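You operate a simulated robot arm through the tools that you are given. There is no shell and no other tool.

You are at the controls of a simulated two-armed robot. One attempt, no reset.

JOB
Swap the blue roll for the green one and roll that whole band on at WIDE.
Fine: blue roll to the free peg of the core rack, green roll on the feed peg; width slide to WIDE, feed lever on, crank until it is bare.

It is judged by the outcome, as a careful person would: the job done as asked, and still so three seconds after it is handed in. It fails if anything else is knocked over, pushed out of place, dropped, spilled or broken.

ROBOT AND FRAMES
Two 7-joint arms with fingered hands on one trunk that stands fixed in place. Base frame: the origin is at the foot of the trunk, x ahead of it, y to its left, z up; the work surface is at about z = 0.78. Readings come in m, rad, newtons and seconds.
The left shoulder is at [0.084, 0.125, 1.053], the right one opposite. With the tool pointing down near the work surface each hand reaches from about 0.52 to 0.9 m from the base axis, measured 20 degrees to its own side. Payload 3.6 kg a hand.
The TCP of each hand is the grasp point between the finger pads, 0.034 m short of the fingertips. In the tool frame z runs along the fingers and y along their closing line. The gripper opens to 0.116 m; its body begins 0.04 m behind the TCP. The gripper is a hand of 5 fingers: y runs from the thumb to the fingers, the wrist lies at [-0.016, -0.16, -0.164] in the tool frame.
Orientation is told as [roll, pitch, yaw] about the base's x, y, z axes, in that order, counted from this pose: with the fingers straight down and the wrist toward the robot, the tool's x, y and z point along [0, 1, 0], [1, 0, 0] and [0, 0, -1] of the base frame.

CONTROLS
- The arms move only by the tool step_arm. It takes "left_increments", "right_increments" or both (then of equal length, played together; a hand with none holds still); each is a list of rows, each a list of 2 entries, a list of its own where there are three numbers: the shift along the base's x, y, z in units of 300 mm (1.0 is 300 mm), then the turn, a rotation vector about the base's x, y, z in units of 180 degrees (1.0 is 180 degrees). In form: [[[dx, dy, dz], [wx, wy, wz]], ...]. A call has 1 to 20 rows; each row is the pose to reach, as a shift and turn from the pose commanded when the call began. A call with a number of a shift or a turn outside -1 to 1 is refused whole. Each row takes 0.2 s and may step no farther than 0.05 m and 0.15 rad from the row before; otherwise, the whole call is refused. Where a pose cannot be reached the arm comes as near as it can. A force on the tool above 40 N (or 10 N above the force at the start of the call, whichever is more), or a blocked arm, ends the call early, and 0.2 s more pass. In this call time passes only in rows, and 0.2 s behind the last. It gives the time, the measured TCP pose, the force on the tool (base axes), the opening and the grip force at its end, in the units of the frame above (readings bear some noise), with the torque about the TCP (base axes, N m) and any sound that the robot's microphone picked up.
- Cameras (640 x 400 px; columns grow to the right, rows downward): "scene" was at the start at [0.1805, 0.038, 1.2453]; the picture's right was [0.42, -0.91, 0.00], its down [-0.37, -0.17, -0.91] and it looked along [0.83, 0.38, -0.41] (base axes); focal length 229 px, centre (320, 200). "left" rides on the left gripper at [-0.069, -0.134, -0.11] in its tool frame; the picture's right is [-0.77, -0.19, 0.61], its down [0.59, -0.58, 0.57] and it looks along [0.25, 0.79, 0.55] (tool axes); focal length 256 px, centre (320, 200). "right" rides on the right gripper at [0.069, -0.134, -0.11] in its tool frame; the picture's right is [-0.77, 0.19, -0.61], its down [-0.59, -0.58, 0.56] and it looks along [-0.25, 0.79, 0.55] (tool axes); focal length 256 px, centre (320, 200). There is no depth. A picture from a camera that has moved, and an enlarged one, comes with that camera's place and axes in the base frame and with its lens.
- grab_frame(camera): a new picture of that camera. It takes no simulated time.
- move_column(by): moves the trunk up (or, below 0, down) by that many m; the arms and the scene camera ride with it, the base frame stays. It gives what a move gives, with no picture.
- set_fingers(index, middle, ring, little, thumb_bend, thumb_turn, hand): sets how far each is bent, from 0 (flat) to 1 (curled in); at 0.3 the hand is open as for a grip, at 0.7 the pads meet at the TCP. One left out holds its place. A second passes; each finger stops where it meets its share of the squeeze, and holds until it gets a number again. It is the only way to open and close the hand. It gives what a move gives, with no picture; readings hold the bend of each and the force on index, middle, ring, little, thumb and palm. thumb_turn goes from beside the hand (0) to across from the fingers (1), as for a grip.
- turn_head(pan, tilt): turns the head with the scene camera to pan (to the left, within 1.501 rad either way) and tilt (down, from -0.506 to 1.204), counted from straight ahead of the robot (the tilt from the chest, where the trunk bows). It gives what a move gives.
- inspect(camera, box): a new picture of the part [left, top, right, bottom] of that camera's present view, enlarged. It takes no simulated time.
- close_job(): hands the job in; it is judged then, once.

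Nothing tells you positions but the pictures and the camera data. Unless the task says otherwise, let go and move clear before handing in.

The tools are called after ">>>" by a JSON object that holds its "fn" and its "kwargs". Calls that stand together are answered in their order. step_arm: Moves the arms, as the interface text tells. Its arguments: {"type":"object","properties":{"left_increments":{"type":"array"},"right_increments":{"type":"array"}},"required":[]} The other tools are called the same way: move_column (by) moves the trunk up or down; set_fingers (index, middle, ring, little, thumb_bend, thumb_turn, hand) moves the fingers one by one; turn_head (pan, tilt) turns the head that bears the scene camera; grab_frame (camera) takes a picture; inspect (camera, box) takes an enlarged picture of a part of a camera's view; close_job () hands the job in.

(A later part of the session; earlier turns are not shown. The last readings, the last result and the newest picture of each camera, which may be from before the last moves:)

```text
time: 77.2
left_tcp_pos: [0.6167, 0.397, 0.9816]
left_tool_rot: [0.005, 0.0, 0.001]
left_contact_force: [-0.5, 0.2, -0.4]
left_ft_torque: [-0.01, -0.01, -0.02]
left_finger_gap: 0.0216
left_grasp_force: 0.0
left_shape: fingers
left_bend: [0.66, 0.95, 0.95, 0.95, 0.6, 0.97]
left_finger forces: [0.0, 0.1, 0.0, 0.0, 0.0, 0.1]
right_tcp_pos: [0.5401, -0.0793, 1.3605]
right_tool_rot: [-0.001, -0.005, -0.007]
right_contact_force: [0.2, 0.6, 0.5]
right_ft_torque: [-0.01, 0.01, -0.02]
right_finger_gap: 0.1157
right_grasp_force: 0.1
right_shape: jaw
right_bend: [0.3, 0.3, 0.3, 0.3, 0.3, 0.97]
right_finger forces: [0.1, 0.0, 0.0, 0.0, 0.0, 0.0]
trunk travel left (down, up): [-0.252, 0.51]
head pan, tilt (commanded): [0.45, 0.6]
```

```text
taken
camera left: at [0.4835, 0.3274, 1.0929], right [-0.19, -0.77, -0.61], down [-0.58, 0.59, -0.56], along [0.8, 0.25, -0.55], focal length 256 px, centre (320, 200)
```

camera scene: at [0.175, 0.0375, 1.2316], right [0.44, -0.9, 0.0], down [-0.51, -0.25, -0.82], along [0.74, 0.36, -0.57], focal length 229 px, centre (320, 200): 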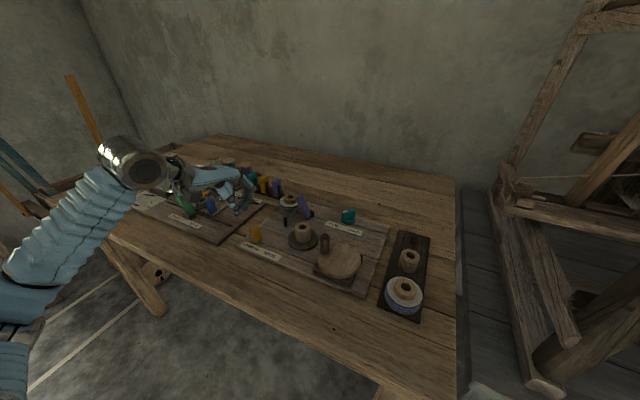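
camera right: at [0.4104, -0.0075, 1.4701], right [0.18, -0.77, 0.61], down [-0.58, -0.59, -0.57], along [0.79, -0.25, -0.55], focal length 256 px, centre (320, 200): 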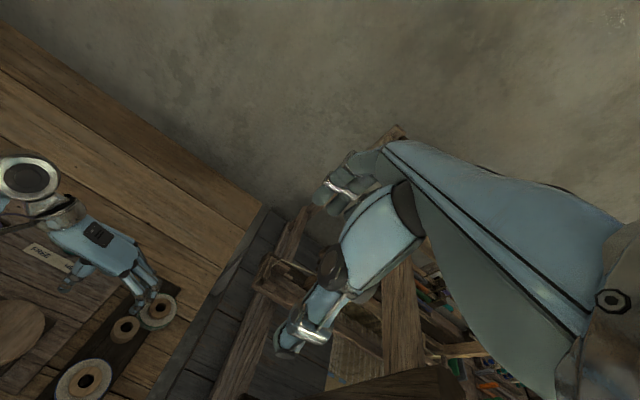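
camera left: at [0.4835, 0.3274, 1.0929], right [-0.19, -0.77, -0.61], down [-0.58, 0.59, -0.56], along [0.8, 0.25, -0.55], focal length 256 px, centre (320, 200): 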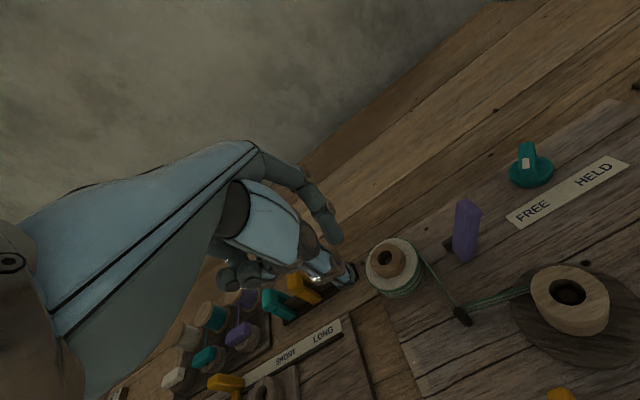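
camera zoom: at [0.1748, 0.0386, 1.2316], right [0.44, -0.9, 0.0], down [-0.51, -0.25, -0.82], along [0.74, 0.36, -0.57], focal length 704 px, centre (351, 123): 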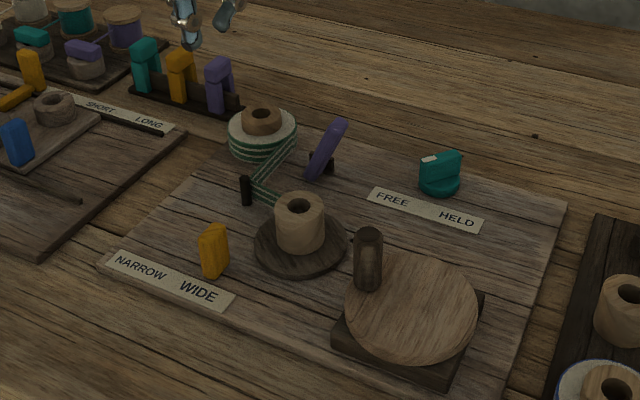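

Feed is engaged: slide at WIDE, lever over, band threaded to the core. Next is the crank; I'll move the left hand aside and bring the right hand over with a 40° yaw, then look closely at the crank.

>>> {"fn": "step_arm", "kwargs": {"left_increments": [[[-0.045, 0.04, 0.057], [0, 0, 0]], [[-0.09, 0.08, 0.113], [0, 0, 0]], [[-0.135, 0.12, 0.17], [0, 0, 0]], [[-0.18, 0.16, 0.226], [0, 0, 0]], [[-0.225, 0.2, 0.283], [0, 0, 0]], [[-0.27, 0.24, 0.34], [0, 0, 0]], [[-0.322, 0.277, 0.395], [0, 0, 0]], [[-0.322, 0.277, 0.395], [0, 0, 0]]], "right_increments": [[[-0.005, 0.05, -0.05], [0, 0, 0.03]], [[-0.01, 0.11, -0.1], [0, 0, 0.06]], [[-0.015, 0.17, -0.15], [0, 0, 0.09]], [[-0.02, 0.23, -0.2], [0, 0, 0.12]], [[-0.025, 0.29, -0.25], [0, 0, 0.15]], [[-0.03, 0.36, -0.31], [0, 0, 0.19]], [[-0.037, 0.43, -0.367], [0, 0, 0.2222]], [[-0.037, 0.43, -0.367], [0, 0, 0.2222]]]}}

>>> {"fn": "turn_head", "kwargs": {"pan": 0.3, "tilt": 0.75}}

>>> {"fn": "grab_frame", "kwargs": {"camera": "scene"}}

>>> {"fn": "grab_frame", "kwargs": {"camera": "right"}}

```text
time: 79.0
left_tcp_pos: [0.5213, 0.4786, 1.1001]
left_tool_rot: [0.002, 0.0, -0.001]
left_contact_force: [0.3, -0.1, -0.3]
left_ft_torque: [0.03, -0.02, -0.01]
left_finger_gap: 0.0214
left_grasp_force: 0.0
left_shape: fingers
left_bend: [0.66, 0.95, 0.95, 0.95, 0.6, 0.97]
left_finger forces: [0.0, 0.0, 0.0, 0.0, 0.0, 0.1]
right_tcp_pos: [0.5303, 0.0502, 1.2512]
right_tool_rot: [-0.002, -0.004, 0.693]
right_contact_force: [0.0, 0.9, -1.0]
right_ft_torque: [0.02, -0.01, 0.0]
right_finger_gap: 0.116
right_grasp_force: 0.0
right_shape: jaw
right_bend: [0.3, 0.3, 0.3, 0.3, 0.3, 0.97]
right_finger forces: [0.1, 0.0, 0.0, 0.0, 0.0, 0.0]
trunk travel left (down, up): [-0.252, 0.51]
head pan, tilt (commanded): [0.45, 0.6]
```

```text
time: 79.7
left_tcp_pos: [0.5204, 0.4795, 1.0993]
left_tool_rot: [0.005, 0.0, -0.001]
left_contact_force: [0.5, -0.2, -0.4]
left_ft_torque: [-0.05, 0.01, -0.06]
left_finger_gap: 0.0214
left_grasp_force: 0.1
left_shape: fingers
left_bend: [0.66, 0.95, 0.95, 0.95, 0.6, 0.97]
left_finger forces: [0.0, 0.1, 0.1, 0.0, 0.1, 0.0]
right_tcp_pos: [0.5309, 0.0502, 1.2508]
right_tool_rot: [-0.003, -0.001, 0.692]
right_contact_force: [-0.2, -0.2, -0.7]
right_ft_torque: [0.01, -0.01, 0.02]
right_finger_gap: 0.1158
right_grasp_force: 0.1
right_shape: jaw
right_bend: [0.3, 0.3, 0.3, 0.3, 0.3, 0.97]
right_finger forces: [0.0, 0.1, 0.0, 0.0, 0.0, 0.0]
trunk travel left (down, up): [-0.252, 0.51]
head pan, tilt (commanded): [0.3, 0.75]
```

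```text
taken
camera scene: at [0.1748, 0.024, 1.2187], right [0.3, -0.95, 0.0], down [-0.65, -0.2, -0.73], along [0.7, 0.22, -0.68], focal length 229 px, centre (320, 200)
```

scene: 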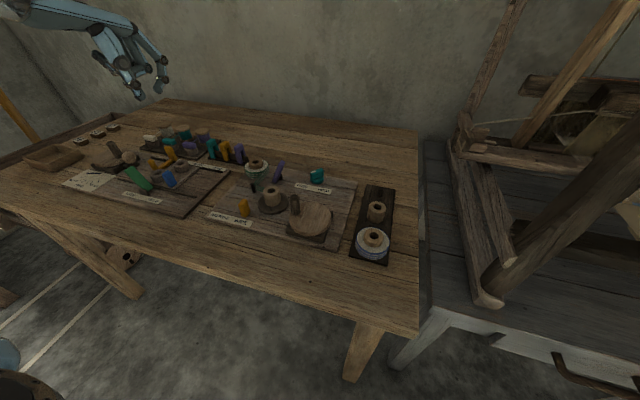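

```text
taken
camera right: at [0.3836, 0.0194, 1.3612], right [0.63, -0.47, 0.61], down [-0.07, -0.82, -0.57], along [0.77, 0.32, -0.55], focal length 256 px, centre (320, 200)
```

right: 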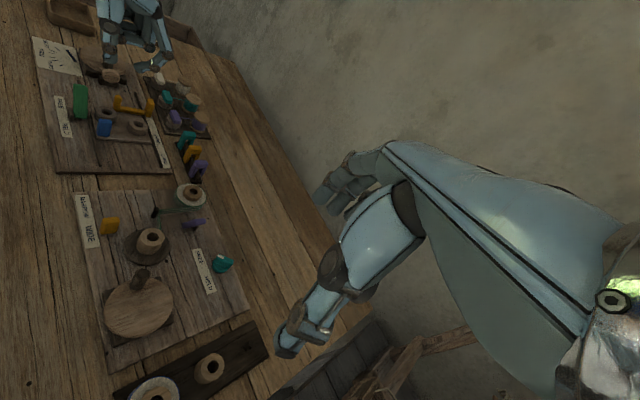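

Both hands are clear of the crank. I'll zoom in on the crank and the band path.

>>> {"fn": "inspect", "kwargs": {"camera": "scene", "box": [275, 185, 345, 245]}}

>>> {"fn": "inspect", "kwargs": {"camera": "right", "box": [80, 170, 220, 350]}}

>>> {"fn": "inspect", "kwargs": {"camera": "scene", "box": [235, 150, 305, 220]}}

```text
6.67 times, centred on (310, 215) of scene
camera zoom: at [0.1748, 0.024, 1.2187], right [0.3, -0.95, 0.0], down [-0.65, -0.2, -0.73], along [0.7, 0.22, -0.68], focal length 1524 px, centre (387, 100)
```

zoom: 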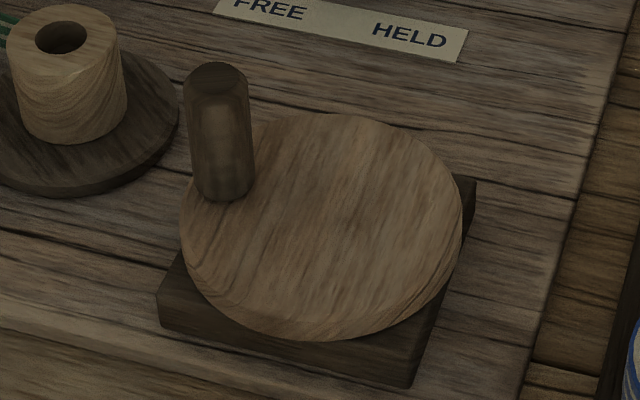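

```text
2.22 times, centred on (150, 260) of right
camera zoom: at [0.3836, 0.0194, 1.3612], right [0.63, -0.47, 0.61], down [-0.07, -0.82, -0.57], along [0.77, 0.32, -0.55], focal length 569 px, centre (698, 67)
```

zoom: 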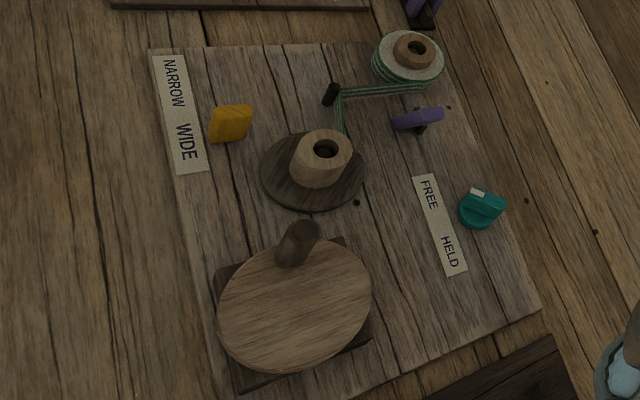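

```text
5.71 times, centred on (270, 185) of scene
camera zoom: at [0.1748, 0.024, 1.2187], right [0.3, -0.95, 0.0], down [-0.65, -0.2, -0.73], along [0.7, 0.22, -0.68], focal length 1307 px, centre (606, 286)
```

zoom: 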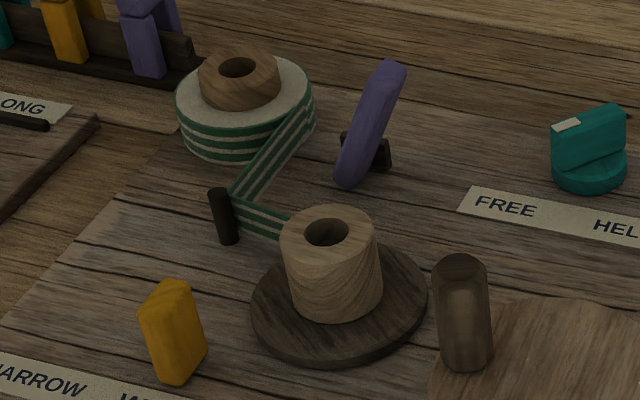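

The band enters the core on its far side, so clockwise cranking should wind it on. Handle is at about (0.5175, 0.1915, top 0.876), disc centre (0.5125, 0.153), radius ≈ 39 mm. I'll shape the right hand and bring it over the handle.

>>> {"fn": "set_fingers", "kwargs": {"hand": "right", "index": 0.5, "middle": 0.5, "ring": 0.95, "little": 0.95, "thumb_bend": 0.5}}

>>> {"fn": "step_arm", "kwargs": {"right_increments": [[[-0.004, 0.05, -0.08], [0, 0, 0]], [[-0.009, 0.1, -0.16], [0, 0, 0]], [[-0.013, 0.15, -0.24], [0, 0, 0]], [[-0.018, 0.2, -0.32], [0, 0, 0]], [[-0.022, 0.25, -0.4], [0, 0, 0]], [[-0.027, 0.3, -0.48], [0, 0, 0]], [[-0.031, 0.35, -0.56], [0, 0, 0]], [[-0.036, 0.4, -0.64], [0, 0, 0]], [[-0.04, 0.44, -0.72], [0, 0, 0]], [[-0.045, 0.471, -0.8], [0, 0, 0]], [[-0.045, 0.471, -0.88], [0, 0, 0]], [[-0.045, 0.471, -0.93], [0, 0, 0]], [[-0.045, 0.471, -0.93], [0, 0, 0]]]}}

>>> {"fn": "inspect", "kwargs": {"camera": "scene", "box": [240, 120, 400, 260]}}

>>> {"fn": "grab_frame", "kwargs": {"camera": "right"}}

```text
time: 80.7
left_tcp_pos: [0.5212, 0.4786, 1.0994]
left_tool_rot: [0.004, -0.001, 0.0]
left_contact_force: [0.6, -0.9, -0.6]
left_ft_torque: [0.01, 0.04, -0.01]
left_finger_gap: 0.0217
left_grasp_force: 0.0
left_shape: fingers
left_bend: [0.66, 0.95, 0.95, 0.95, 0.6, 0.97]
left_finger forces: [0.0, 0.0, 0.1, 0.0, 0.1, 0.0]
right_tcp_pos: [0.5298, 0.051, 1.2515]
right_tool_rot: [-0.001, -0.003, 0.692]
right_contact_force: [0.4, 0.4, -0.6]
right_ft_torque: [-0.02, 0.0, 0.01]
right_finger_gap: 0.0596
right_grasp_force: 0.1
right_shape: fingers
right_bend: [0.5, 0.5, 0.95, 0.95, 0.5, 0.97]
right_finger forces: [0.0, 0.0, 0.0, 0.1, 0.1, 0.1]
trunk travel left (down, up): [-0.252, 0.51]
head pan, tilt (commanded): [0.3, 0.75]
```

```text
time: 83.5
left_tcp_pos: [0.5211, 0.4796, 1.1004]
left_tool_rot: [0.003, 0.0, 0.0]
left_contact_force: [0.4, -0.2, -0.6]
left_ft_torque: [0.03, 0.03, 0.0]
left_finger_gap: 0.0215
left_grasp_force: 0.0
left_shape: fingers
left_bend: [0.66, 0.95, 0.95, 0.95, 0.6, 0.97]
left_finger forces: [0.1, 0.0, 0.0, 0.0, 0.0, 0.0]
right_tcp_pos: [0.517, 0.1925, 0.9719]
right_tool_rot: [-0.003, 0.0, 0.692]
right_contact_force: [-0.4, -0.3, 0.0]
right_ft_torque: [-0.01, -0.01, 0.03]
right_finger_gap: 0.0597
right_grasp_force: 0.0
right_shape: fingers
right_bend: [0.5, 0.5, 0.95, 0.95, 0.5, 0.97]
right_finger forces: [0.0, 0.0, 0.0, 0.1, 0.0, 0.0]
trunk travel left (down, up): [-0.252, 0.51]
head pan, tilt (commanded): [0.3, 0.75]
```

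```text
2.86 times, centred on (320, 190) of scene
camera zoom: at [0.1748, 0.0241, 1.2187], right [0.3, -0.96, 0.0], down [-0.65, -0.2, -0.73], along [0.7, 0.22, -0.68], focal length 653 px, centre (320, 229)
```

zoom: 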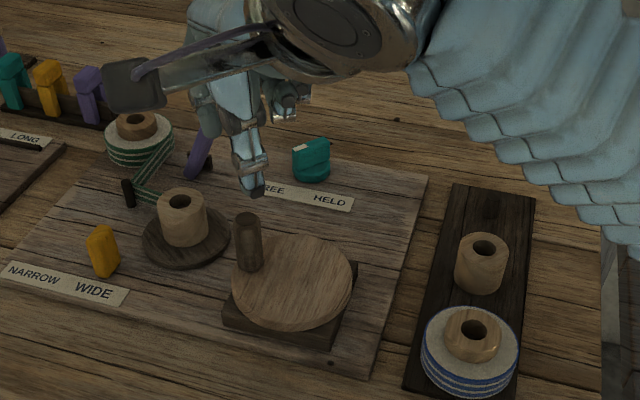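

```text
taken
camera right: at [0.3703, 0.1605, 1.082], right [0.63, -0.47, 0.61], down [-0.07, -0.82, -0.57], along [0.77, 0.32, -0.55], focal length 256 px, centre (320, 200)
```

right: 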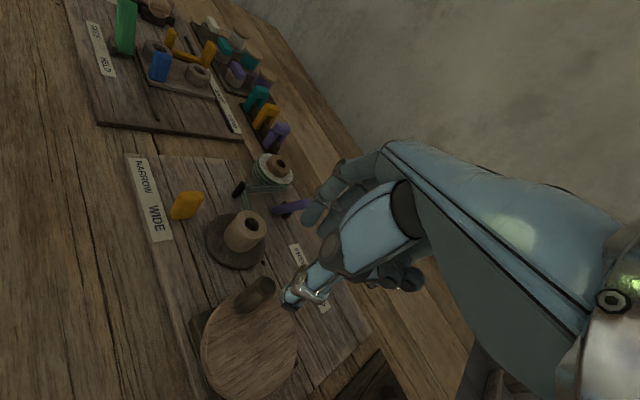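

The right hand is above the handle. I'll zoom in to refine the handle's position.

>>> {"fn": "inspect", "kwargs": {"camera": "right", "box": [180, 190, 380, 400]}}

>>> {"fn": "inspect", "kwargs": {"camera": "scene", "box": [280, 140, 350, 230]}}

```text
1.90 times, centred on (280, 295) of right
camera zoom: at [0.3703, 0.1605, 1.082], right [0.63, -0.47, 0.61], down [-0.07, -0.82, -0.57], along [0.77, 0.32, -0.55], focal length 488 px, centre (396, 19)
```

zoom: 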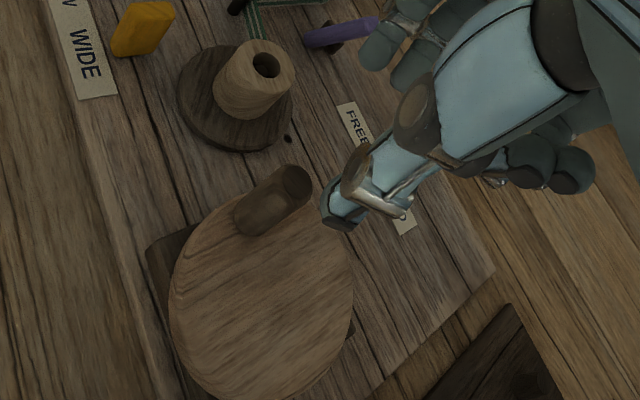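

```text
4.44 times, centred on (315, 185) of scene
camera zoom: at [0.1748, 0.0241, 1.2187], right [0.3, -0.96, 0.0], down [-0.65, -0.2, -0.73], along [0.7, 0.22, -0.68], focal length 1016 px, centre (342, 267)
```

zoom: 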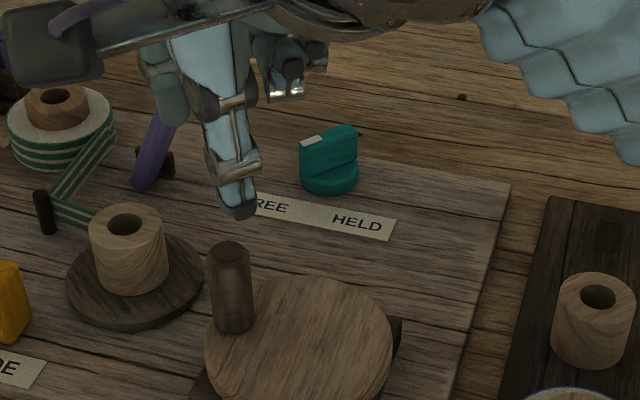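

Handle is at about (0.519, 0.192). I'll lower around it in two stages.

>>> {"fn": "step_arm", "kwargs": {"right_increments": [[[0.005, 0, -0.06], [0, 0, 0]], [[0.005, 0, -0.12], [0, 0, 0]], [[0.005, 0, -0.18], [0, 0, 0]], [[0.005, 0, -0.22], [0, 0, 0]], [[0.005, 0, -0.22], [0, 0, 0]]]}}

>>> {"fn": "inspect", "kwargs": {"camera": "right", "box": [240, 180, 380, 320]}}

>>> {"fn": "inspect", "kwargs": {"camera": "scene", "box": [280, 160, 350, 240]}}

```text
time: 84.7
left_tcp_pos: [0.5216, 0.4799, 1.0999]
left_tool_rot: [0.004, 0.001, 0.0]
left_contact_force: [0.5, -0.5, -1.2]
left_ft_torque: [0.01, 0.05, 0.04]
left_finger_gap: 0.0217
left_grasp_force: 0.1
left_shape: fingers
left_bend: [0.66, 0.95, 0.95, 0.95, 0.6, 0.97]
left_finger forces: [0.1, 0.0, 0.0, 0.0, 0.1, 0.1]
right_tcp_pos: [0.5181, 0.1909, 0.906]
right_tool_rot: [-0.001, -0.004, 0.691]
right_contact_force: [-0.2, 0.5, -0.9]
right_ft_torque: [-0.02, 0.0, 0.01]
right_finger_gap: 0.0598
right_grasp_force: 0.0
right_shape: fingers
right_bend: [0.5, 0.5, 0.95, 0.95, 0.5, 0.97]
right_finger forces: [0.0, 0.1, 0.0, 0.1, 0.0, 0.0]
trunk travel left (down, up): [-0.252, 0.51]
head pan, tilt (commanded): [0.3, 0.75]
```

```text
2.86 times, centred on (310, 250) of right
camera zoom: at [0.3711, 0.1602, 1.0157], right [0.63, -0.47, 0.61], down [-0.07, -0.82, -0.57], along [0.77, 0.32, -0.55], focal length 731 px, centre (349, 57)
```

zoom: 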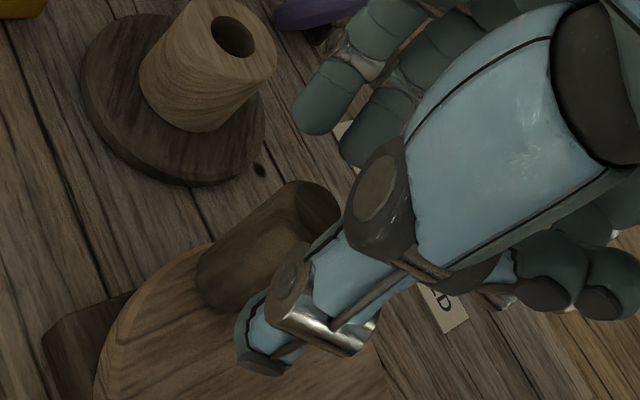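

```text
5.00 times, centred on (315, 200) of scene
camera zoom: at [0.1748, 0.0242, 1.2187], right [0.3, -0.96, 0.0], down [-0.65, -0.2, -0.73], along [0.7, 0.22, -0.68], focal length 1143 px, centre (345, 200)
```

zoom: 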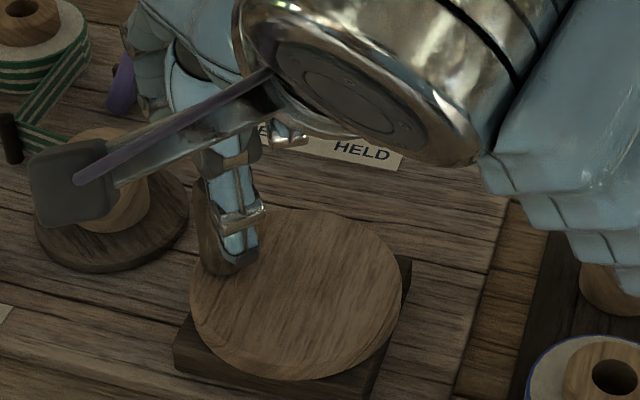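

The handle is centred within about 2 mm. I'll lower the rest of the way and close on it.

>>> {"fn": "step_arm", "kwargs": {"right_increments": [[[0, 0.005, -0.04], [0, 0, 0]], [[0, 0.005, -0.08], [0, 0, 0]], [[0, 0.005, -0.11], [0, 0, 0]], [[0, 0.005, -0.125], [0, 0, 0]]]}}

>>> {"fn": "set_fingers", "kwargs": {"hand": "right", "index": 0.66, "middle": 0.66, "thumb_bend": 0.66}}

>>> {"fn": "inspect", "kwargs": {"camera": "right", "box": [240, 180, 380, 320]}}

>>> {"fn": "inspect", "kwargs": {"camera": "scene", "box": [280, 160, 350, 240]}}

```text
time: 85.7
left_tcp_pos: [0.5217, 0.4794, 1.1001]
left_tool_rot: [0.001, 0.0, -0.002]
left_contact_force: [-0.7, -0.2, -0.1]
left_ft_torque: [0.0, 0.0, 0.0]
left_finger_gap: 0.0215
left_grasp_force: 0.2
left_shape: fingers
left_bend: [0.66, 0.95, 0.95, 0.95, 0.6, 0.97]
left_finger forces: [0.0, 0.0, 0.0, 0.0, 0.0, 0.0]
right_tcp_pos: [0.5178, 0.1914, 0.8681]
right_tool_rot: [0.0, -0.003, 0.691]
right_contact_force: [-0.3, -0.8, -0.5]
right_ft_torque: [-0.01, 0.03, -0.02]
right_finger_gap: 0.0598
right_grasp_force: 0.0
right_shape: fingers
right_bend: [0.5, 0.5, 0.95, 0.95, 0.5, 0.97]
right_finger forces: [0.0, 0.0, 0.1, 0.1, 0.0, 0.0]
trunk travel left (down, up): [-0.252, 0.51]
head pan, tilt (commanded): [0.3, 0.75]
```

```text
time: 86.7
left_tcp_pos: [0.5215, 0.4789, 1.0985]
left_tool_rot: [0.003, -0.001, 0.001]
left_contact_force: [0.3, 0.7, -0.8]
left_ft_torque: [0.02, 0.01, -0.01]
left_finger_gap: 0.0216
left_grasp_force: 0.2
left_shape: fingers
left_bend: [0.66, 0.95, 0.95, 0.95, 0.6, 0.97]
left_finger forces: [0.0, 0.0, 0.0, 0.0, 0.0, 0.0]
right_tcp_pos: [0.5187, 0.1922, 0.8671]
right_tool_rot: [-0.001, -0.001, 0.691]
right_contact_force: [-0.1, -0.3, 0.5]
right_ft_torque: [-0.02, 0.01, 0.02]
right_finger_gap: 0.0167
right_grasp_force: 1.7
right_shape: fingers
right_bend: [0.65, 0.65, 0.95, 0.95, 0.65, 0.97]
right_finger forces: [0.9, 1.0, 0.0, 0.1, 2.0, 0.1]
trunk travel left (down, up): [-0.252, 0.51]
head pan, tilt (commanded): [0.3, 0.75]
```

```text
2.86 times, centred on (310, 250) of right
camera zoom: at [0.3716, 0.1615, 0.9781], right [0.63, -0.47, 0.61], down [-0.07, -0.82, -0.57], along [0.77, 0.32, -0.55], focal length 731 px, centre (349, 57)
```

zoom: 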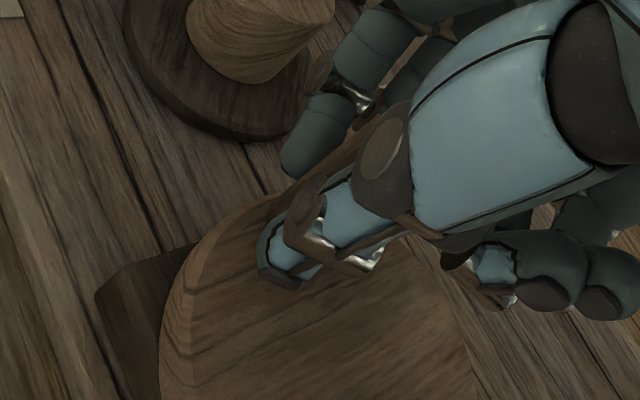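

```text
5.00 times, centred on (315, 200) of scene
camera zoom: at [0.1749, 0.0241, 1.2187], right [0.3, -0.96, 0.0], down [-0.65, -0.2, -0.73], along [0.7, 0.22, -0.68], focal length 1143 px, centre (345, 200)
```

zoom: 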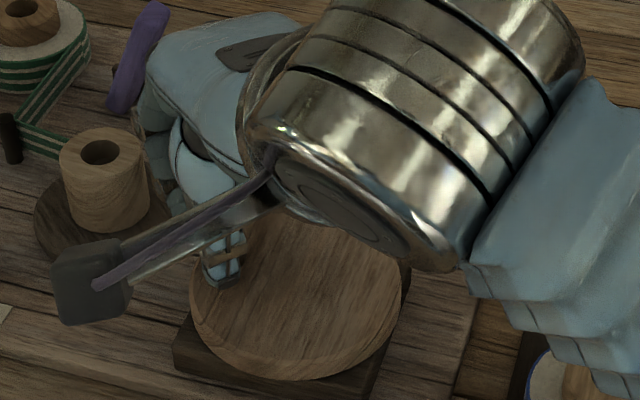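

The handle is held lightly between thumb, index and middle. I'll firm the grip slightly and try a quarter turn clockwise.

>>> {"fn": "set_fingers", "kwargs": {"hand": "right", "index": 0.68, "middle": 0.68, "thumb_bend": 0.68}}

>>> {"fn": "step_arm", "kwargs": {"right_increments": [[[0.0484, -0.016, 0], [0, 0, 0]], [[0.0871, -0.0493, 0], [0, 0, 0]], [[0.11, -0.0948, 0], [0, 0, 0]], [[0.1138, -0.1457, 0], [0, 0, 0]]]}}

>>> {"fn": "inspect", "kwargs": {"camera": "scene", "box": [230, 140, 370, 260]}}

>>> {"fn": "inspect", "kwargs": {"camera": "right", "box": [160, 80, 380, 320]}}

```text
time: 87.7
left_tcp_pos: [0.5224, 0.4796, 1.0989]
left_tool_rot: [0.005, -0.001, 0.001]
left_contact_force: [0.4, 1.0, -0.6]
left_ft_torque: [0.01, 0.0, 0.01]
left_finger_gap: 0.0217
left_grasp_force: 0.0
left_shape: fingers
left_bend: [0.66, 0.95, 0.95, 0.95, 0.6, 0.97]
left_finger forces: [0.1, 0.0, 0.0, 0.0, 0.1, 0.0]
right_tcp_pos: [0.5186, 0.1929, 0.8686]
right_tool_rot: [-0.002, -0.002, 0.69]
right_contact_force: [-0.3, 0.1, -1.5]
right_ft_torque: [-0.01, 0.04, -0.03]
right_finger_gap: 0.015
right_grasp_force: 5.1
right_shape: fingers
right_bend: [0.66, 0.66, 0.95, 0.95, 0.66, 0.97]
right_finger forces: [2.2, 2.7, 0.0, 0.0, 5.0, 0.1]
trunk travel left (down, up): [-0.252, 0.51]
head pan, tilt (commanded): [0.3, 0.75]
```

```text
time: 88.7
left_tcp_pos: [0.5225, 0.4796, 1.0996]
left_tool_rot: [0.003, -0.001, -0.002]
left_contact_force: [0.4, 0.2, -0.3]
left_ft_torque: [-0.01, 0.02, 0.0]
left_finger_gap: 0.0215
left_grasp_force: 0.1
left_shape: fingers
left_bend: [0.66, 0.95, 0.95, 0.95, 0.6, 0.97]
left_finger forces: [0.1, 0.0, 0.1, 0.0, 0.1, 0.0]
right_tcp_pos: [0.5531, 0.1471, 0.8679]
right_tool_rot: [-0.003, -0.001, 0.689]
right_contact_force: [2.7, -1.0, -0.4]
right_ft_torque: [-0.02, -0.07, -0.03]
right_finger_gap: 0.0145
right_grasp_force: 5.3
right_shape: fingers
right_bend: [0.66, 0.65, 0.95, 0.95, 0.66, 0.97]
right_finger forces: [2.5, 4.1, 0.0, 0.0, 4.7, 0.1]
trunk travel left (down, up): [-0.252, 0.51]
head pan, tilt (commanded): [0.3, 0.75]
```

```text
3.33 times, centred on (300, 200) of scene
camera zoom: at [0.175, 0.0234, 1.2186], right [0.29, -0.96, 0.0], down [-0.65, -0.2, -0.73], along [0.7, 0.22, -0.68], focal length 762 px, centre (387, 200)
```

zoom: 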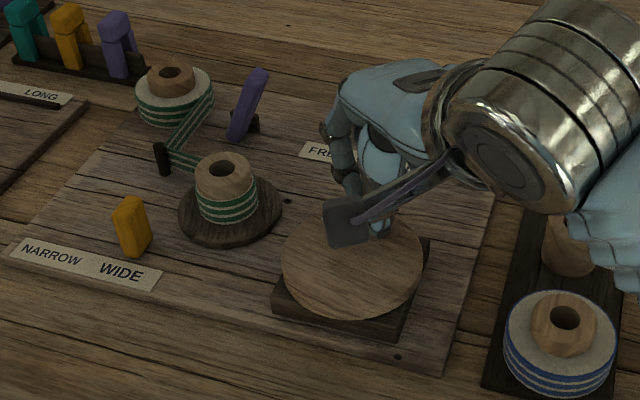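

```text
1.67 times, centred on (270, 200) of right
camera zoom: at [0.4057, 0.1172, 0.978], right [0.63, -0.47, 0.61], down [-0.07, -0.82, -0.57], along [0.77, 0.32, -0.55], focal length 427 px, centre (403, 200)
```

zoom: 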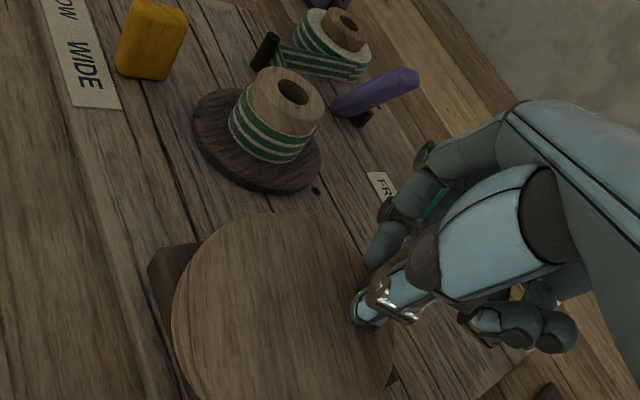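

The band is winding onto the core, so clockwise is right and forces are small. I'll crank a full turn.

>>> {"fn": "step_arm", "kwargs": {"right_increments": [[[-0.016, -0.0484, 0], [0, 0, 0]], [[-0.0493, -0.087, 0], [0, 0, 0]], [[-0.0948, -0.11, 0], [0, 0, 0]], [[-0.1457, -0.1137, 0], [0, 0, 0]], [[-0.1941, -0.0978, 0], [0, 0, 0]], [[-0.2327, -0.0645, 0], [0, 0, 0]], [[-0.2557, -0.0189, 0], [0, 0, 0]], [[-0.2595, 0.0319, 0], [0, 0, 0]], [[-0.2435, 0.0803, 0], [0, 0, 0]], [[-0.2102, 0.119, 0], [0, 0, 0]], [[-0.1647, 0.1419, 0], [0, 0, 0]], [[-0.1138, 0.1457, 0], [0, 0, 0]], [[-0.0654, 0.1297, 0], [0, 0, 0]], [[-0.0267, 0.0964, 0], [0, 0, 0]], [[-0.0038, 0.0509, 0], [0, 0, 0]], [[0, 0, 0], [0, 0, 0]]]}}

>>> {"fn": "inspect", "kwargs": {"camera": "scene", "box": [230, 140, 370, 260]}}

>>> {"fn": "inspect", "kwargs": {"camera": "right", "box": [160, 80, 380, 320]}}

```text
time: 92.1
left_tcp_pos: [0.5204, 0.4792, 1.0991]
left_tool_rot: [0.005, 0.0, -0.001]
left_contact_force: [0.2, -0.4, -0.8]
left_ft_torque: [0.0, -0.01, 0.0]
left_finger_gap: 0.0217
left_grasp_force: 0.0
left_shape: fingers
left_bend: [0.66, 0.95, 0.95, 0.95, 0.6, 0.97]
left_finger forces: [0.1, 0.0, 0.0, 0.1, 0.1, 0.1]
right_tcp_pos: [0.552, 0.1488, 0.8681]
right_tool_rot: [0.002, -0.002, 0.694]
right_contact_force: [-3.9, 0.1, 2.7]
right_ft_torque: [0.02, 0.11, 0.0]
right_finger_gap: 0.0108
right_grasp_force: 5.1
right_shape: fingers
right_bend: [0.68, 0.66, 0.95, 0.95, 0.67, 0.96]
right_finger forces: [0.2, 3.1, 0.0, 0.0, 6.5, 0.0]
trunk travel left (down, up): [-0.252, 0.51]
head pan, tilt (commanded): [0.3, 0.75]
```

```text
3.33 times, centred on (300, 200) of scene
camera zoom: at [0.1737, 0.0239, 1.2188], right [0.3, -0.96, 0.0], down [-0.65, -0.2, -0.73], along [0.7, 0.22, -0.68], focal length 762 px, centre (387, 200)
```

zoom: 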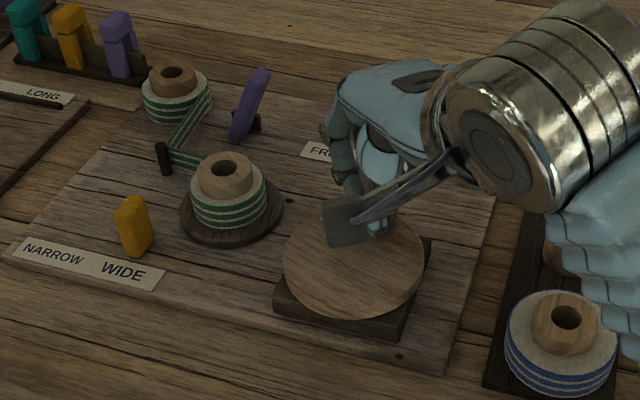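

```text
1.67 times, centred on (270, 200) of right
camera zoom: at [0.4044, 0.1182, 0.9785], right [0.63, -0.47, 0.61], down [-0.07, -0.82, -0.57], along [0.77, 0.32, -0.55], focal length 427 px, centre (403, 200)
```

zoom: 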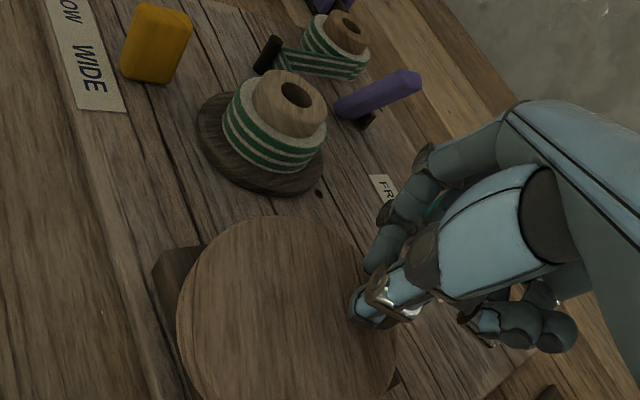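

One turn wound a good amount and the grip holds, with the handle shifting slightly toward the middle finger. I'll firm the grip and crank another turn.

>>> {"fn": "set_fingers", "kwargs": {"hand": "right", "index": 0.7, "middle": 0.69, "thumb_bend": 0.69}}

>>> {"fn": "step_arm", "kwargs": {"right_increments": [[[-0.016, -0.0484, 0], [0, 0, 0]], [[-0.0493, -0.087, 0], [0, 0, 0]], [[-0.0948, -0.11, 0], [0, 0, 0]], [[-0.1457, -0.1137, 0], [0, 0, 0]], [[-0.1941, -0.0978, 0], [0, 0, 0]], [[-0.2327, -0.0645, 0], [0, 0, 0]], [[-0.2557, -0.0189, 0], [0, 0, 0]], [[-0.2595, 0.0319, 0], [0, 0, 0]], [[-0.2435, 0.0803, 0], [0, 0, 0]], [[-0.2102, 0.119, 0], [0, 0, 0]], [[-0.1647, 0.1419, 0], [0, 0, 0]], [[-0.1138, 0.1457, 0], [0, 0, 0]], [[-0.0654, 0.1297, 0], [0, 0, 0]], [[-0.0267, 0.0964, 0], [0, 0, 0]], [[-0.0038, 0.0509, 0], [0, 0, 0]], [[0, 0, 0], [0, 0, 0]]]}}

>>> {"fn": "inspect", "kwargs": {"camera": "scene", "box": [230, 140, 370, 260]}}

>>> {"fn": "inspect", "kwargs": {"camera": "right", "box": [160, 80, 380, 320]}}

```text
time: 93.1
left_tcp_pos: [0.5197, 0.4793, 1.1013]
left_tool_rot: [0.004, 0.0, 0.0]
left_contact_force: [-0.7, 0.6, 0.0]
left_ft_torque: [-0.01, 0.0, 0.0]
left_finger_gap: 0.0215
left_grasp_force: 0.1
left_shape: fingers
left_bend: [0.66, 0.95, 0.95, 0.95, 0.6, 0.97]
left_finger forces: [0.0, 0.0, 0.1, 0.0, 0.0, 0.1]
right_tcp_pos: [0.5514, 0.1496, 0.8686]
right_tool_rot: [-0.002, -0.002, 0.69]
right_contact_force: [-4.8, 1.5, 2.2]
right_ft_torque: [0.02, 0.16, -0.02]
right_finger_gap: 0.0093
right_grasp_force: 6.7
right_shape: fingers
right_bend: [0.69, 0.66, 0.95, 0.95, 0.67, 0.96]
right_finger forces: [1.0, 3.5, 0.0, 0.1, 8.5, 0.0]
trunk travel left (down, up): [-0.252, 0.51]
head pan, tilt (commanded): [0.3, 0.75]
```

```text
time: 96.5
left_tcp_pos: [0.5209, 0.4789, 1.1002]
left_tool_rot: [0.002, -0.002, 0.0]
left_contact_force: [0.6, -0.3, 0.0]
left_ft_torque: [0.01, 0.0, 0.02]
left_finger_gap: 0.0215
left_grasp_force: 0.1
left_shape: fingers
left_bend: [0.66, 0.95, 0.95, 0.95, 0.6, 0.97]
left_finger forces: [0.0, 0.0, 0.0, 0.0, 0.0, 0.1]
right_tcp_pos: [0.5516, 0.1502, 0.8675]
right_tool_rot: [0.001, 0.0, 0.692]
right_contact_force: [-4.5, 1.1, 1.6]
right_ft_torque: [0.05, 0.1, -0.02]
right_finger_gap: 0.0072
right_grasp_force: 5.4
right_shape: fingers
right_bend: [0.7, 0.67, 0.95, 0.95, 0.68, 0.96]
right_finger forces: [0.1, 3.5, 0.1, 0.0, 7.6, 0.1]
trunk travel left (down, up): [-0.252, 0.51]
head pan, tilt (commanded): [0.3, 0.75]
```

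```text
3.33 times, centred on (300, 200) of scene
camera zoom: at [0.1737, 0.0238, 1.2188], right [0.3, -0.96, 0.0], down [-0.65, -0.2, -0.73], along [0.7, 0.22, -0.68], focal length 762 px, centre (387, 200)
```

zoom: 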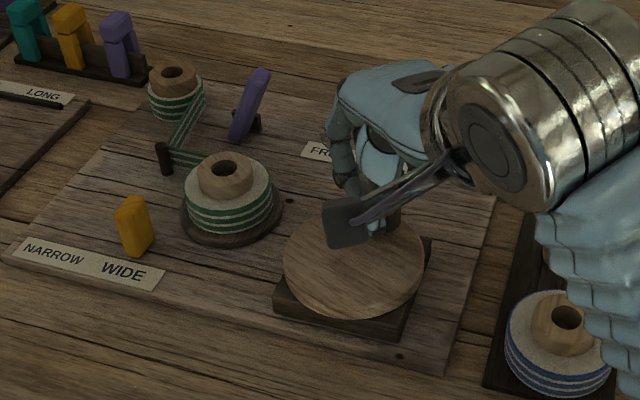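

```text
1.67 times, centred on (270, 200) of right
camera zoom: at [0.4039, 0.1182, 0.9784], right [0.63, -0.47, 0.61], down [-0.07, -0.82, -0.57], along [0.77, 0.32, -0.55], focal length 427 px, centre (403, 200)
```

zoom: 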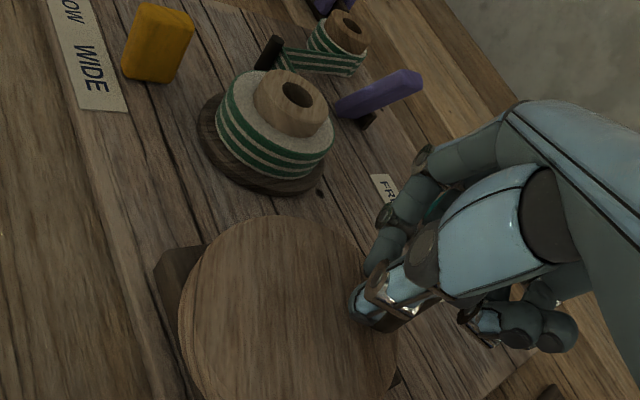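

The feed roll is getting thin. The handle has slipped a little sideways in my grip, so I'll check where it sits before going on.

>>> {"fn": "inspect", "kwargs": {"camera": "right", "box": [270, 190, 370, 280]}}

>>> {"fn": "inspect", "kwargs": {"camera": "scene", "box": [295, 175, 335, 215]}}

>>> {"fn": "inspect", "kwargs": {"camera": "scene", "box": [250, 140, 310, 200]}}

```text
4.44 times, centred on (320, 235) of right
camera zoom: at [0.4039, 0.1182, 0.9784], right [0.63, -0.47, 0.61], down [-0.07, -0.82, -0.57], along [0.77, 0.32, -0.55], focal length 1138 px, centre (320, 44)
```

zoom: 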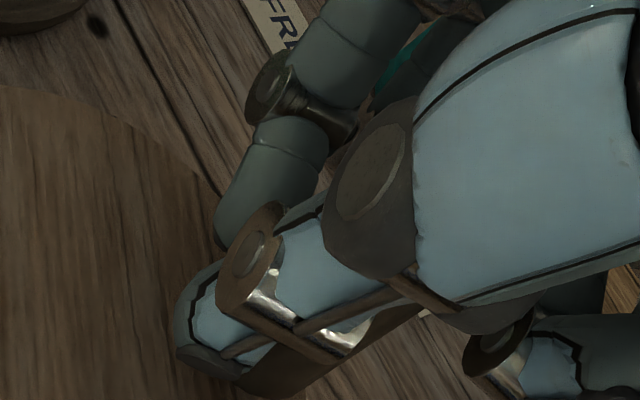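

```text
10.00 times, centred on (315, 195) of scene
camera zoom: at [0.1737, 0.0238, 1.2188], right [0.3, -0.96, 0.0], down [-0.65, -0.2, -0.73], along [0.7, 0.22, -0.68], focal length 2287 px, centre (370, 250)
```

zoom: 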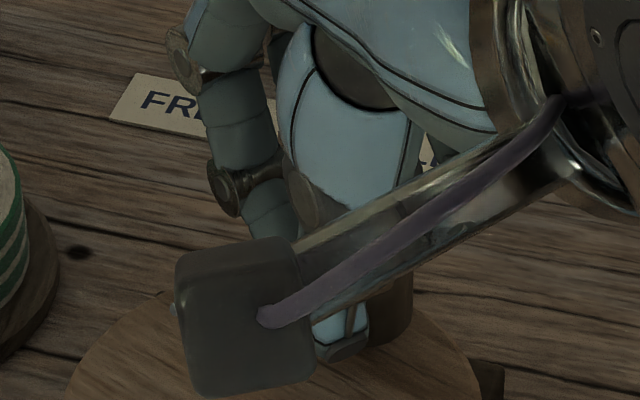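

```text
6.67 times, centred on (280, 170) of scene
camera zoom: at [0.1737, 0.0238, 1.2188], right [0.3, -0.96, 0.0], down [-0.65, -0.2, -0.73], along [0.7, 0.22, -0.68], focal length 1524 px, centre (587, 400)
```

zoom: 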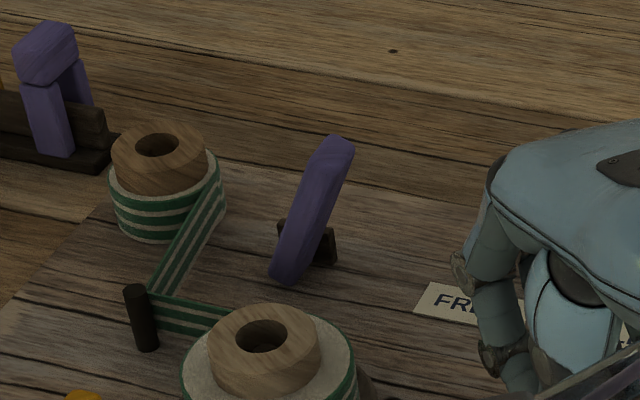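

The handle has crept to the middle-finger side of the grip. I'll open, re-centre on it and close again.

>>> {"fn": "set_fingers", "kwargs": {"hand": "right", "index": 0.52, "middle": 0.52, "thumb_bend": 0.52}}

>>> {"fn": "inspect", "kwargs": {"camera": "right", "box": [250, 160, 390, 300]}}

>>> {"fn": "inspect", "kwargs": {"camera": "scene", "box": [290, 165, 350, 225]}}

```text
time: 97.5
left_tcp_pos: [0.521, 0.4805, 1.0995]
left_tool_rot: [0.004, -0.001, 0.0]
left_contact_force: [-0.5, -0.6, -0.5]
left_ft_torque: [0.0, 0.02, 0.02]
left_finger_gap: 0.0214
left_grasp_force: 0.1
left_shape: fingers
left_bend: [0.66, 0.95, 0.95, 0.95, 0.6, 0.97]
left_finger forces: [0.0, 0.0, 0.1, 0.0, 0.1, 0.0]
right_tcp_pos: [0.5516, 0.1497, 0.8683]
right_tool_rot: [-0.001, -0.002, 0.691]
right_contact_force: [0.0, -0.3, 0.2]
right_ft_torque: [-0.04, 0.01, -0.05]
right_finger_gap: 0.0531
right_grasp_force: 0.0
right_shape: fingers
right_bend: [0.52, 0.52, 0.95, 0.95, 0.52, 0.97]
right_finger forces: [0.1, 0.0, 0.0, 0.0, 0.0, 0.0]
trunk travel left (down, up): [-0.252, 0.51]
head pan, tilt (commanded): [0.3, 0.75]
```

```text
2.86 times, centred on (320, 230) of right
camera zoom: at [0.4052, 0.1182, 0.9782], right [0.63, -0.47, 0.61], down [-0.07, -0.82, -0.57], along [0.77, 0.32, -0.55], focal length 731 px, centre (320, 114)
```

zoom: 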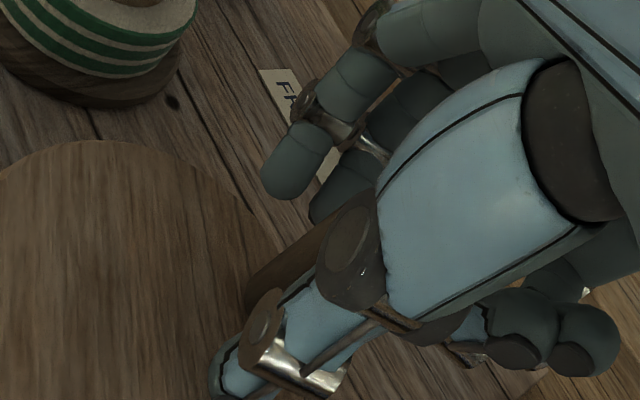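

```text
6.67 times, centred on (320, 195) of scene
camera zoom: at [0.1749, 0.0245, 1.2187], right [0.3, -0.96, 0.0], down [-0.65, -0.2, -0.73], along [0.7, 0.22, -0.68], focal length 1524 px, centre (320, 233)
```

zoom: 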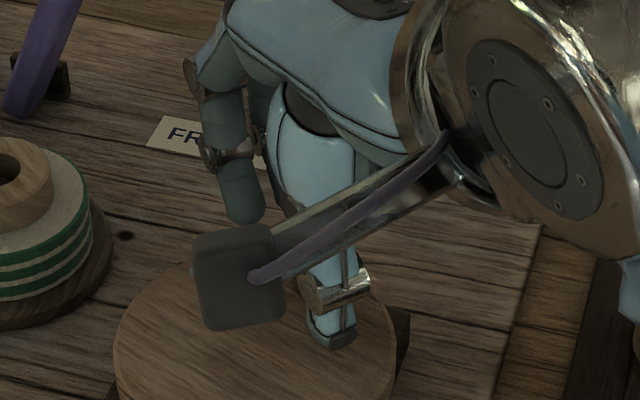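

After opening, the handle is about 3 mm off the grip centre. I'll shift onto it and close again with the lighter setting that worked well at first.

>>> {"fn": "step_arm", "kwargs": {"right_increments": [[[0.004, -0.013, 0], [0, 0, 0]]]}}

>>> {"fn": "set_fingers", "kwargs": {"hand": "right", "index": 0.67, "middle": 0.67, "thumb_bend": 0.67}}

>>> {"fn": "inspect", "kwargs": {"camera": "scene", "box": [295, 175, 335, 215]}}

```text
time: 97.9
left_tcp_pos: [0.5211, 0.4785, 1.0994]
left_tool_rot: [0.001, 0.0, 0.0]
left_contact_force: [0.1, -0.2, 0.3]
left_ft_torque: [0.0, -0.03, 0.0]
left_finger_gap: 0.0215
left_grasp_force: 0.0
left_shape: fingers
left_bend: [0.66, 0.95, 0.95, 0.95, 0.6, 0.97]
left_finger forces: [0.0, 0.1, 0.1, 0.0, 0.0, 0.0]
right_tcp_pos: [0.553, 0.145, 0.8693]
right_tool_rot: [-0.003, -0.003, 0.691]
right_contact_force: [-0.1, 0.1, 0.1]
right_ft_torque: [0.03, -0.02, -0.01]
right_finger_gap: 0.0528
right_grasp_force: 0.0
right_shape: fingers
right_bend: [0.52, 0.52, 0.95, 0.95, 0.52, 0.97]
right_finger forces: [0.1, 0.0, 0.1, 0.1, 0.1, 0.0]
trunk travel left (down, up): [-0.252, 0.51]
head pan, tilt (commanded): [0.3, 0.75]
```

```text
time: 98.9
left_tcp_pos: [0.5219, 0.4791, 1.0997]
left_tool_rot: [0.004, -0.001, 0.001]
left_contact_force: [0.3, 0.1, 0.0]
left_ft_torque: [-0.03, -0.03, 0.02]
left_finger_gap: 0.0215
left_grasp_force: 0.1
left_shape: fingers
left_bend: [0.66, 0.95, 0.95, 0.95, 0.6, 0.97]
left_finger forces: [0.0, 0.0, 0.0, 0.0, 0.1, 0.0]
right_tcp_pos: [0.5527, 0.145, 0.868]
right_tool_rot: [-0.001, -0.001, 0.694]
right_contact_force: [-1.3, 0.1, -2.0]
right_ft_torque: [0.03, 0.01, 0.05]
right_finger_gap: 0.0164
right_grasp_force: 3.9
right_shape: fingers
right_bend: [0.66, 0.66, 0.95, 0.95, 0.65, 0.97]
right_finger forces: [2.2, 1.3, 0.1, 0.0, 4.4, 0.0]
trunk travel left (down, up): [-0.252, 0.51]
head pan, tilt (commanded): [0.3, 0.75]
```

```text
10.00 times, centred on (315, 195) of scene
camera zoom: at [0.1747, 0.0246, 1.2187], right [0.3, -0.96, 0.0], down [-0.65, -0.2, -0.73], along [0.7, 0.22, -0.68], focal length 2287 px, centre (370, 250)
```

zoom: 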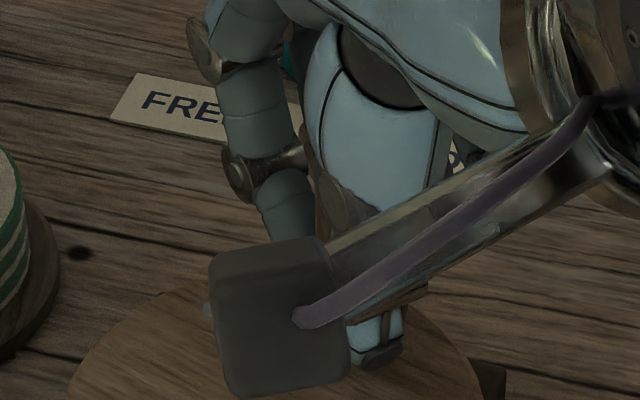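

The grip is centred again (gap 0.016). I'll crank another full clockwise turn.

>>> {"fn": "step_arm", "kwargs": {"right_increments": [[[-0.0197, -0.0481, 0], [0, 0, 0]], [[-0.0563, -0.0851, 0], [0, 0, 0]], [[-0.1043, -0.1052, 0], [0, 0, 0]], [[-0.1563, -0.1054, 0], [0, 0, 0]], [[-0.2044, -0.0857, 0], [0, 0, 0]], [[-0.2414, -0.0491, 0], [0, 0, 0]], [[-0.2615, -0.0011, 0], [0, 0, 0]], [[-0.2617, 0.0509, 0], [0, 0, 0]], [[-0.242, 0.099, 0], [0, 0, 0]], [[-0.2054, 0.1359, 0], [0, 0, 0]], [[-0.1574, 0.1561, 0], [0, 0, 0]], [[-0.1054, 0.1563, 0], [0, 0, 0]], [[-0.0573, 0.1366, 0], [0, 0, 0]], [[-0.0203, 0.1, 0], [0, 0, 0]], [[-0.0002, 0.052, 0], [0, 0, 0]], [[0, 0, 0], [0, 0, 0]]]}}

>>> {"fn": "inspect", "kwargs": {"camera": "scene", "box": [230, 140, 370, 260]}}

>>> {"fn": "inspect", "kwargs": {"camera": "right", "box": [160, 80, 380, 320]}}

```text
time: 100.9
left_tcp_pos: [0.5276, 0.4818, 1.0989]
left_tool_rot: [0.006, 0.008, 0.013]
left_contact_force: [-0.5, 0.7, 0.8]
left_ft_torque: [0.0, -0.11, -0.02]
left_finger_gap: 0.0218
left_grasp_force: 0.3
left_shape: fingers
left_bend: [0.66, 0.95, 0.95, 0.95, 0.6, 0.97]
left_finger forces: [0.1, 0.0, 0.0, 0.1, 0.1, 0.0]
right_tcp_pos: [0.4938, 0.1593, 0.8656]
right_tool_rot: [-0.008, 0.004, 0.668]
right_contact_force: [18.0, -29.1, 6.8]
right_ft_torque: [-0.61, -0.55, -0.67]
right_finger_gap: 0.0072
right_grasp_force: 17.1
right_shape: fingers
right_bend: [0.7, 0.67, 0.95, 0.95, 0.67, 0.97]
right_finger forces: [34.8, 0.1, 0.1, 0.1, 0.0, 0.0]
trunk travel left (down, up): [-0.252, 0.51]
head pan, tilt (commanded): [0.3, 0.75]
stopped in row 9 (right hand): the force on the tool passed its limit at 44 N (the readings are from after the stop); the commanded pose is now the measured one
```

```text
3.33 times, centred on (300, 200) of scene
camera zoom: at [0.2008, 0.0201, 1.2178], right [0.29, -0.96, -0.01], down [-0.67, -0.2, -0.72], along [0.69, 0.21, -0.7], focal length 762 px, centre (387, 200)
```

zoom: 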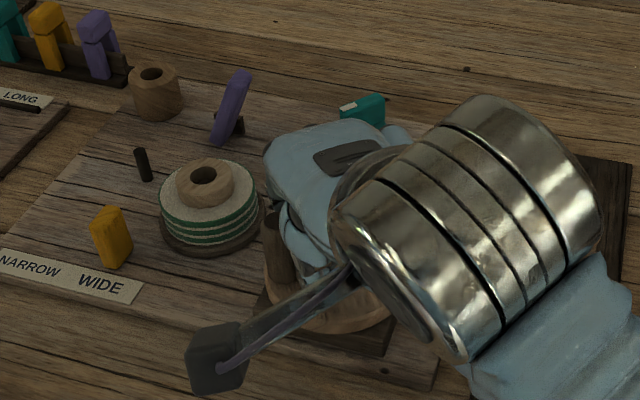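

```text
1.67 times, centred on (270, 200) of right
camera zoom: at [0.3458, 0.1332, 0.9764], right [0.62, -0.48, 0.62], down [-0.09, -0.83, -0.56], along [0.78, 0.29, -0.55], focal length 427 px, centre (403, 200)
```

zoom: 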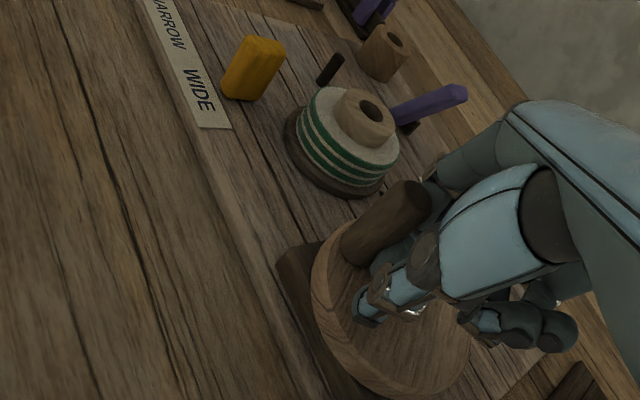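

The feed core is bare and the whole green band is on the take-up core; the crank came up against something at the end. I'll ease the pressure off the handle first.

>>> {"fn": "step_arm", "kwargs": {"right_increments": [[[0.02, -0.03, 0], [0, 0, 0]], [[0.02, -0.03, 0], [0, 0, 0]]]}}

>>> {"fn": "inspect", "kwargs": {"camera": "scene", "box": [230, 140, 370, 260]}}

>>> {"fn": "inspect", "kwargs": {"camera": "right", "box": [160, 80, 380, 320]}}

```text
time: 101.3
left_tcp_pos: [0.507, 0.4854, 1.0903]
left_tool_rot: [0.018, 0.039, 0.024]
left_contact_force: [0.2, 0.0, -1.8]
left_ft_torque: [0.02, 0.01, 0.0]
left_finger_gap: 0.0221
left_grasp_force: 0.0
left_shape: fingers
left_bend: [0.66, 0.95, 0.95, 0.95, 0.6, 0.97]
left_finger forces: [0.1, 0.0, 0.0, 0.1, 0.0, 0.1]
right_tcp_pos: [0.4822, 0.1488, 0.8704]
right_tool_rot: [-0.014, 0.0, 0.666]
right_contact_force: [24.8, -22.6, -24.7]
right_ft_torque: [-1.04, -0.02, -1.04]
right_finger_gap: 0.0127
right_grasp_force: 20.1
right_shape: fingers
right_bend: [0.64, 0.67, 0.95, 0.95, 0.67, 0.97]
right_finger forces: [40.2, 0.1, 0.1, 0.0, 0.0, 0.0]
trunk travel left (down, up): [-0.252, 0.51]
head pan, tilt (commanded): [0.3, 0.75]
stopped in row 2 (left hand): the arm was blocked; the commanded pose is now the measured one
```

```text
3.33 times, centred on (300, 200) of scene
camera zoom: at [0.238, 0.0201, 1.2155], right [0.29, -0.96, -0.02], down [-0.69, -0.2, -0.7], along [0.66, 0.21, -0.72], focal length 762 px, centre (387, 200)
```

zoom: 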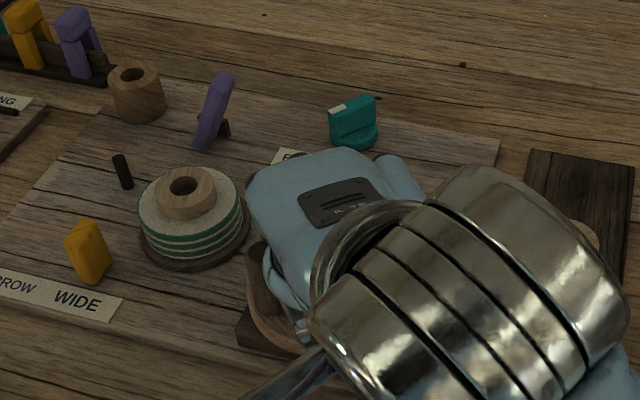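

```text
1.67 times, centred on (270, 200) of right
camera zoom: at [0.3332, 0.1237, 0.979], right [0.62, -0.48, 0.62], down [-0.08, -0.83, -0.56], along [0.78, 0.29, -0.55], focal length 427 px, centre (403, 200)
```

zoom: 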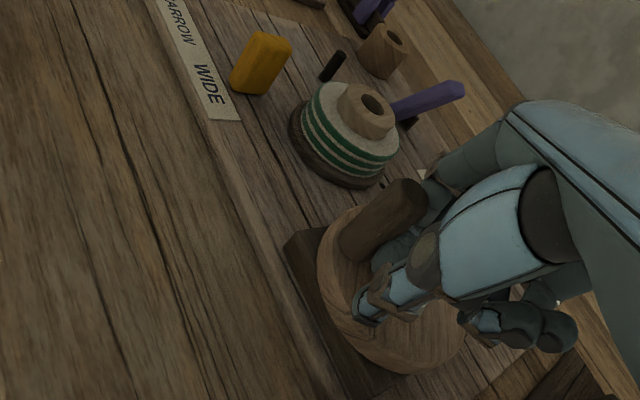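

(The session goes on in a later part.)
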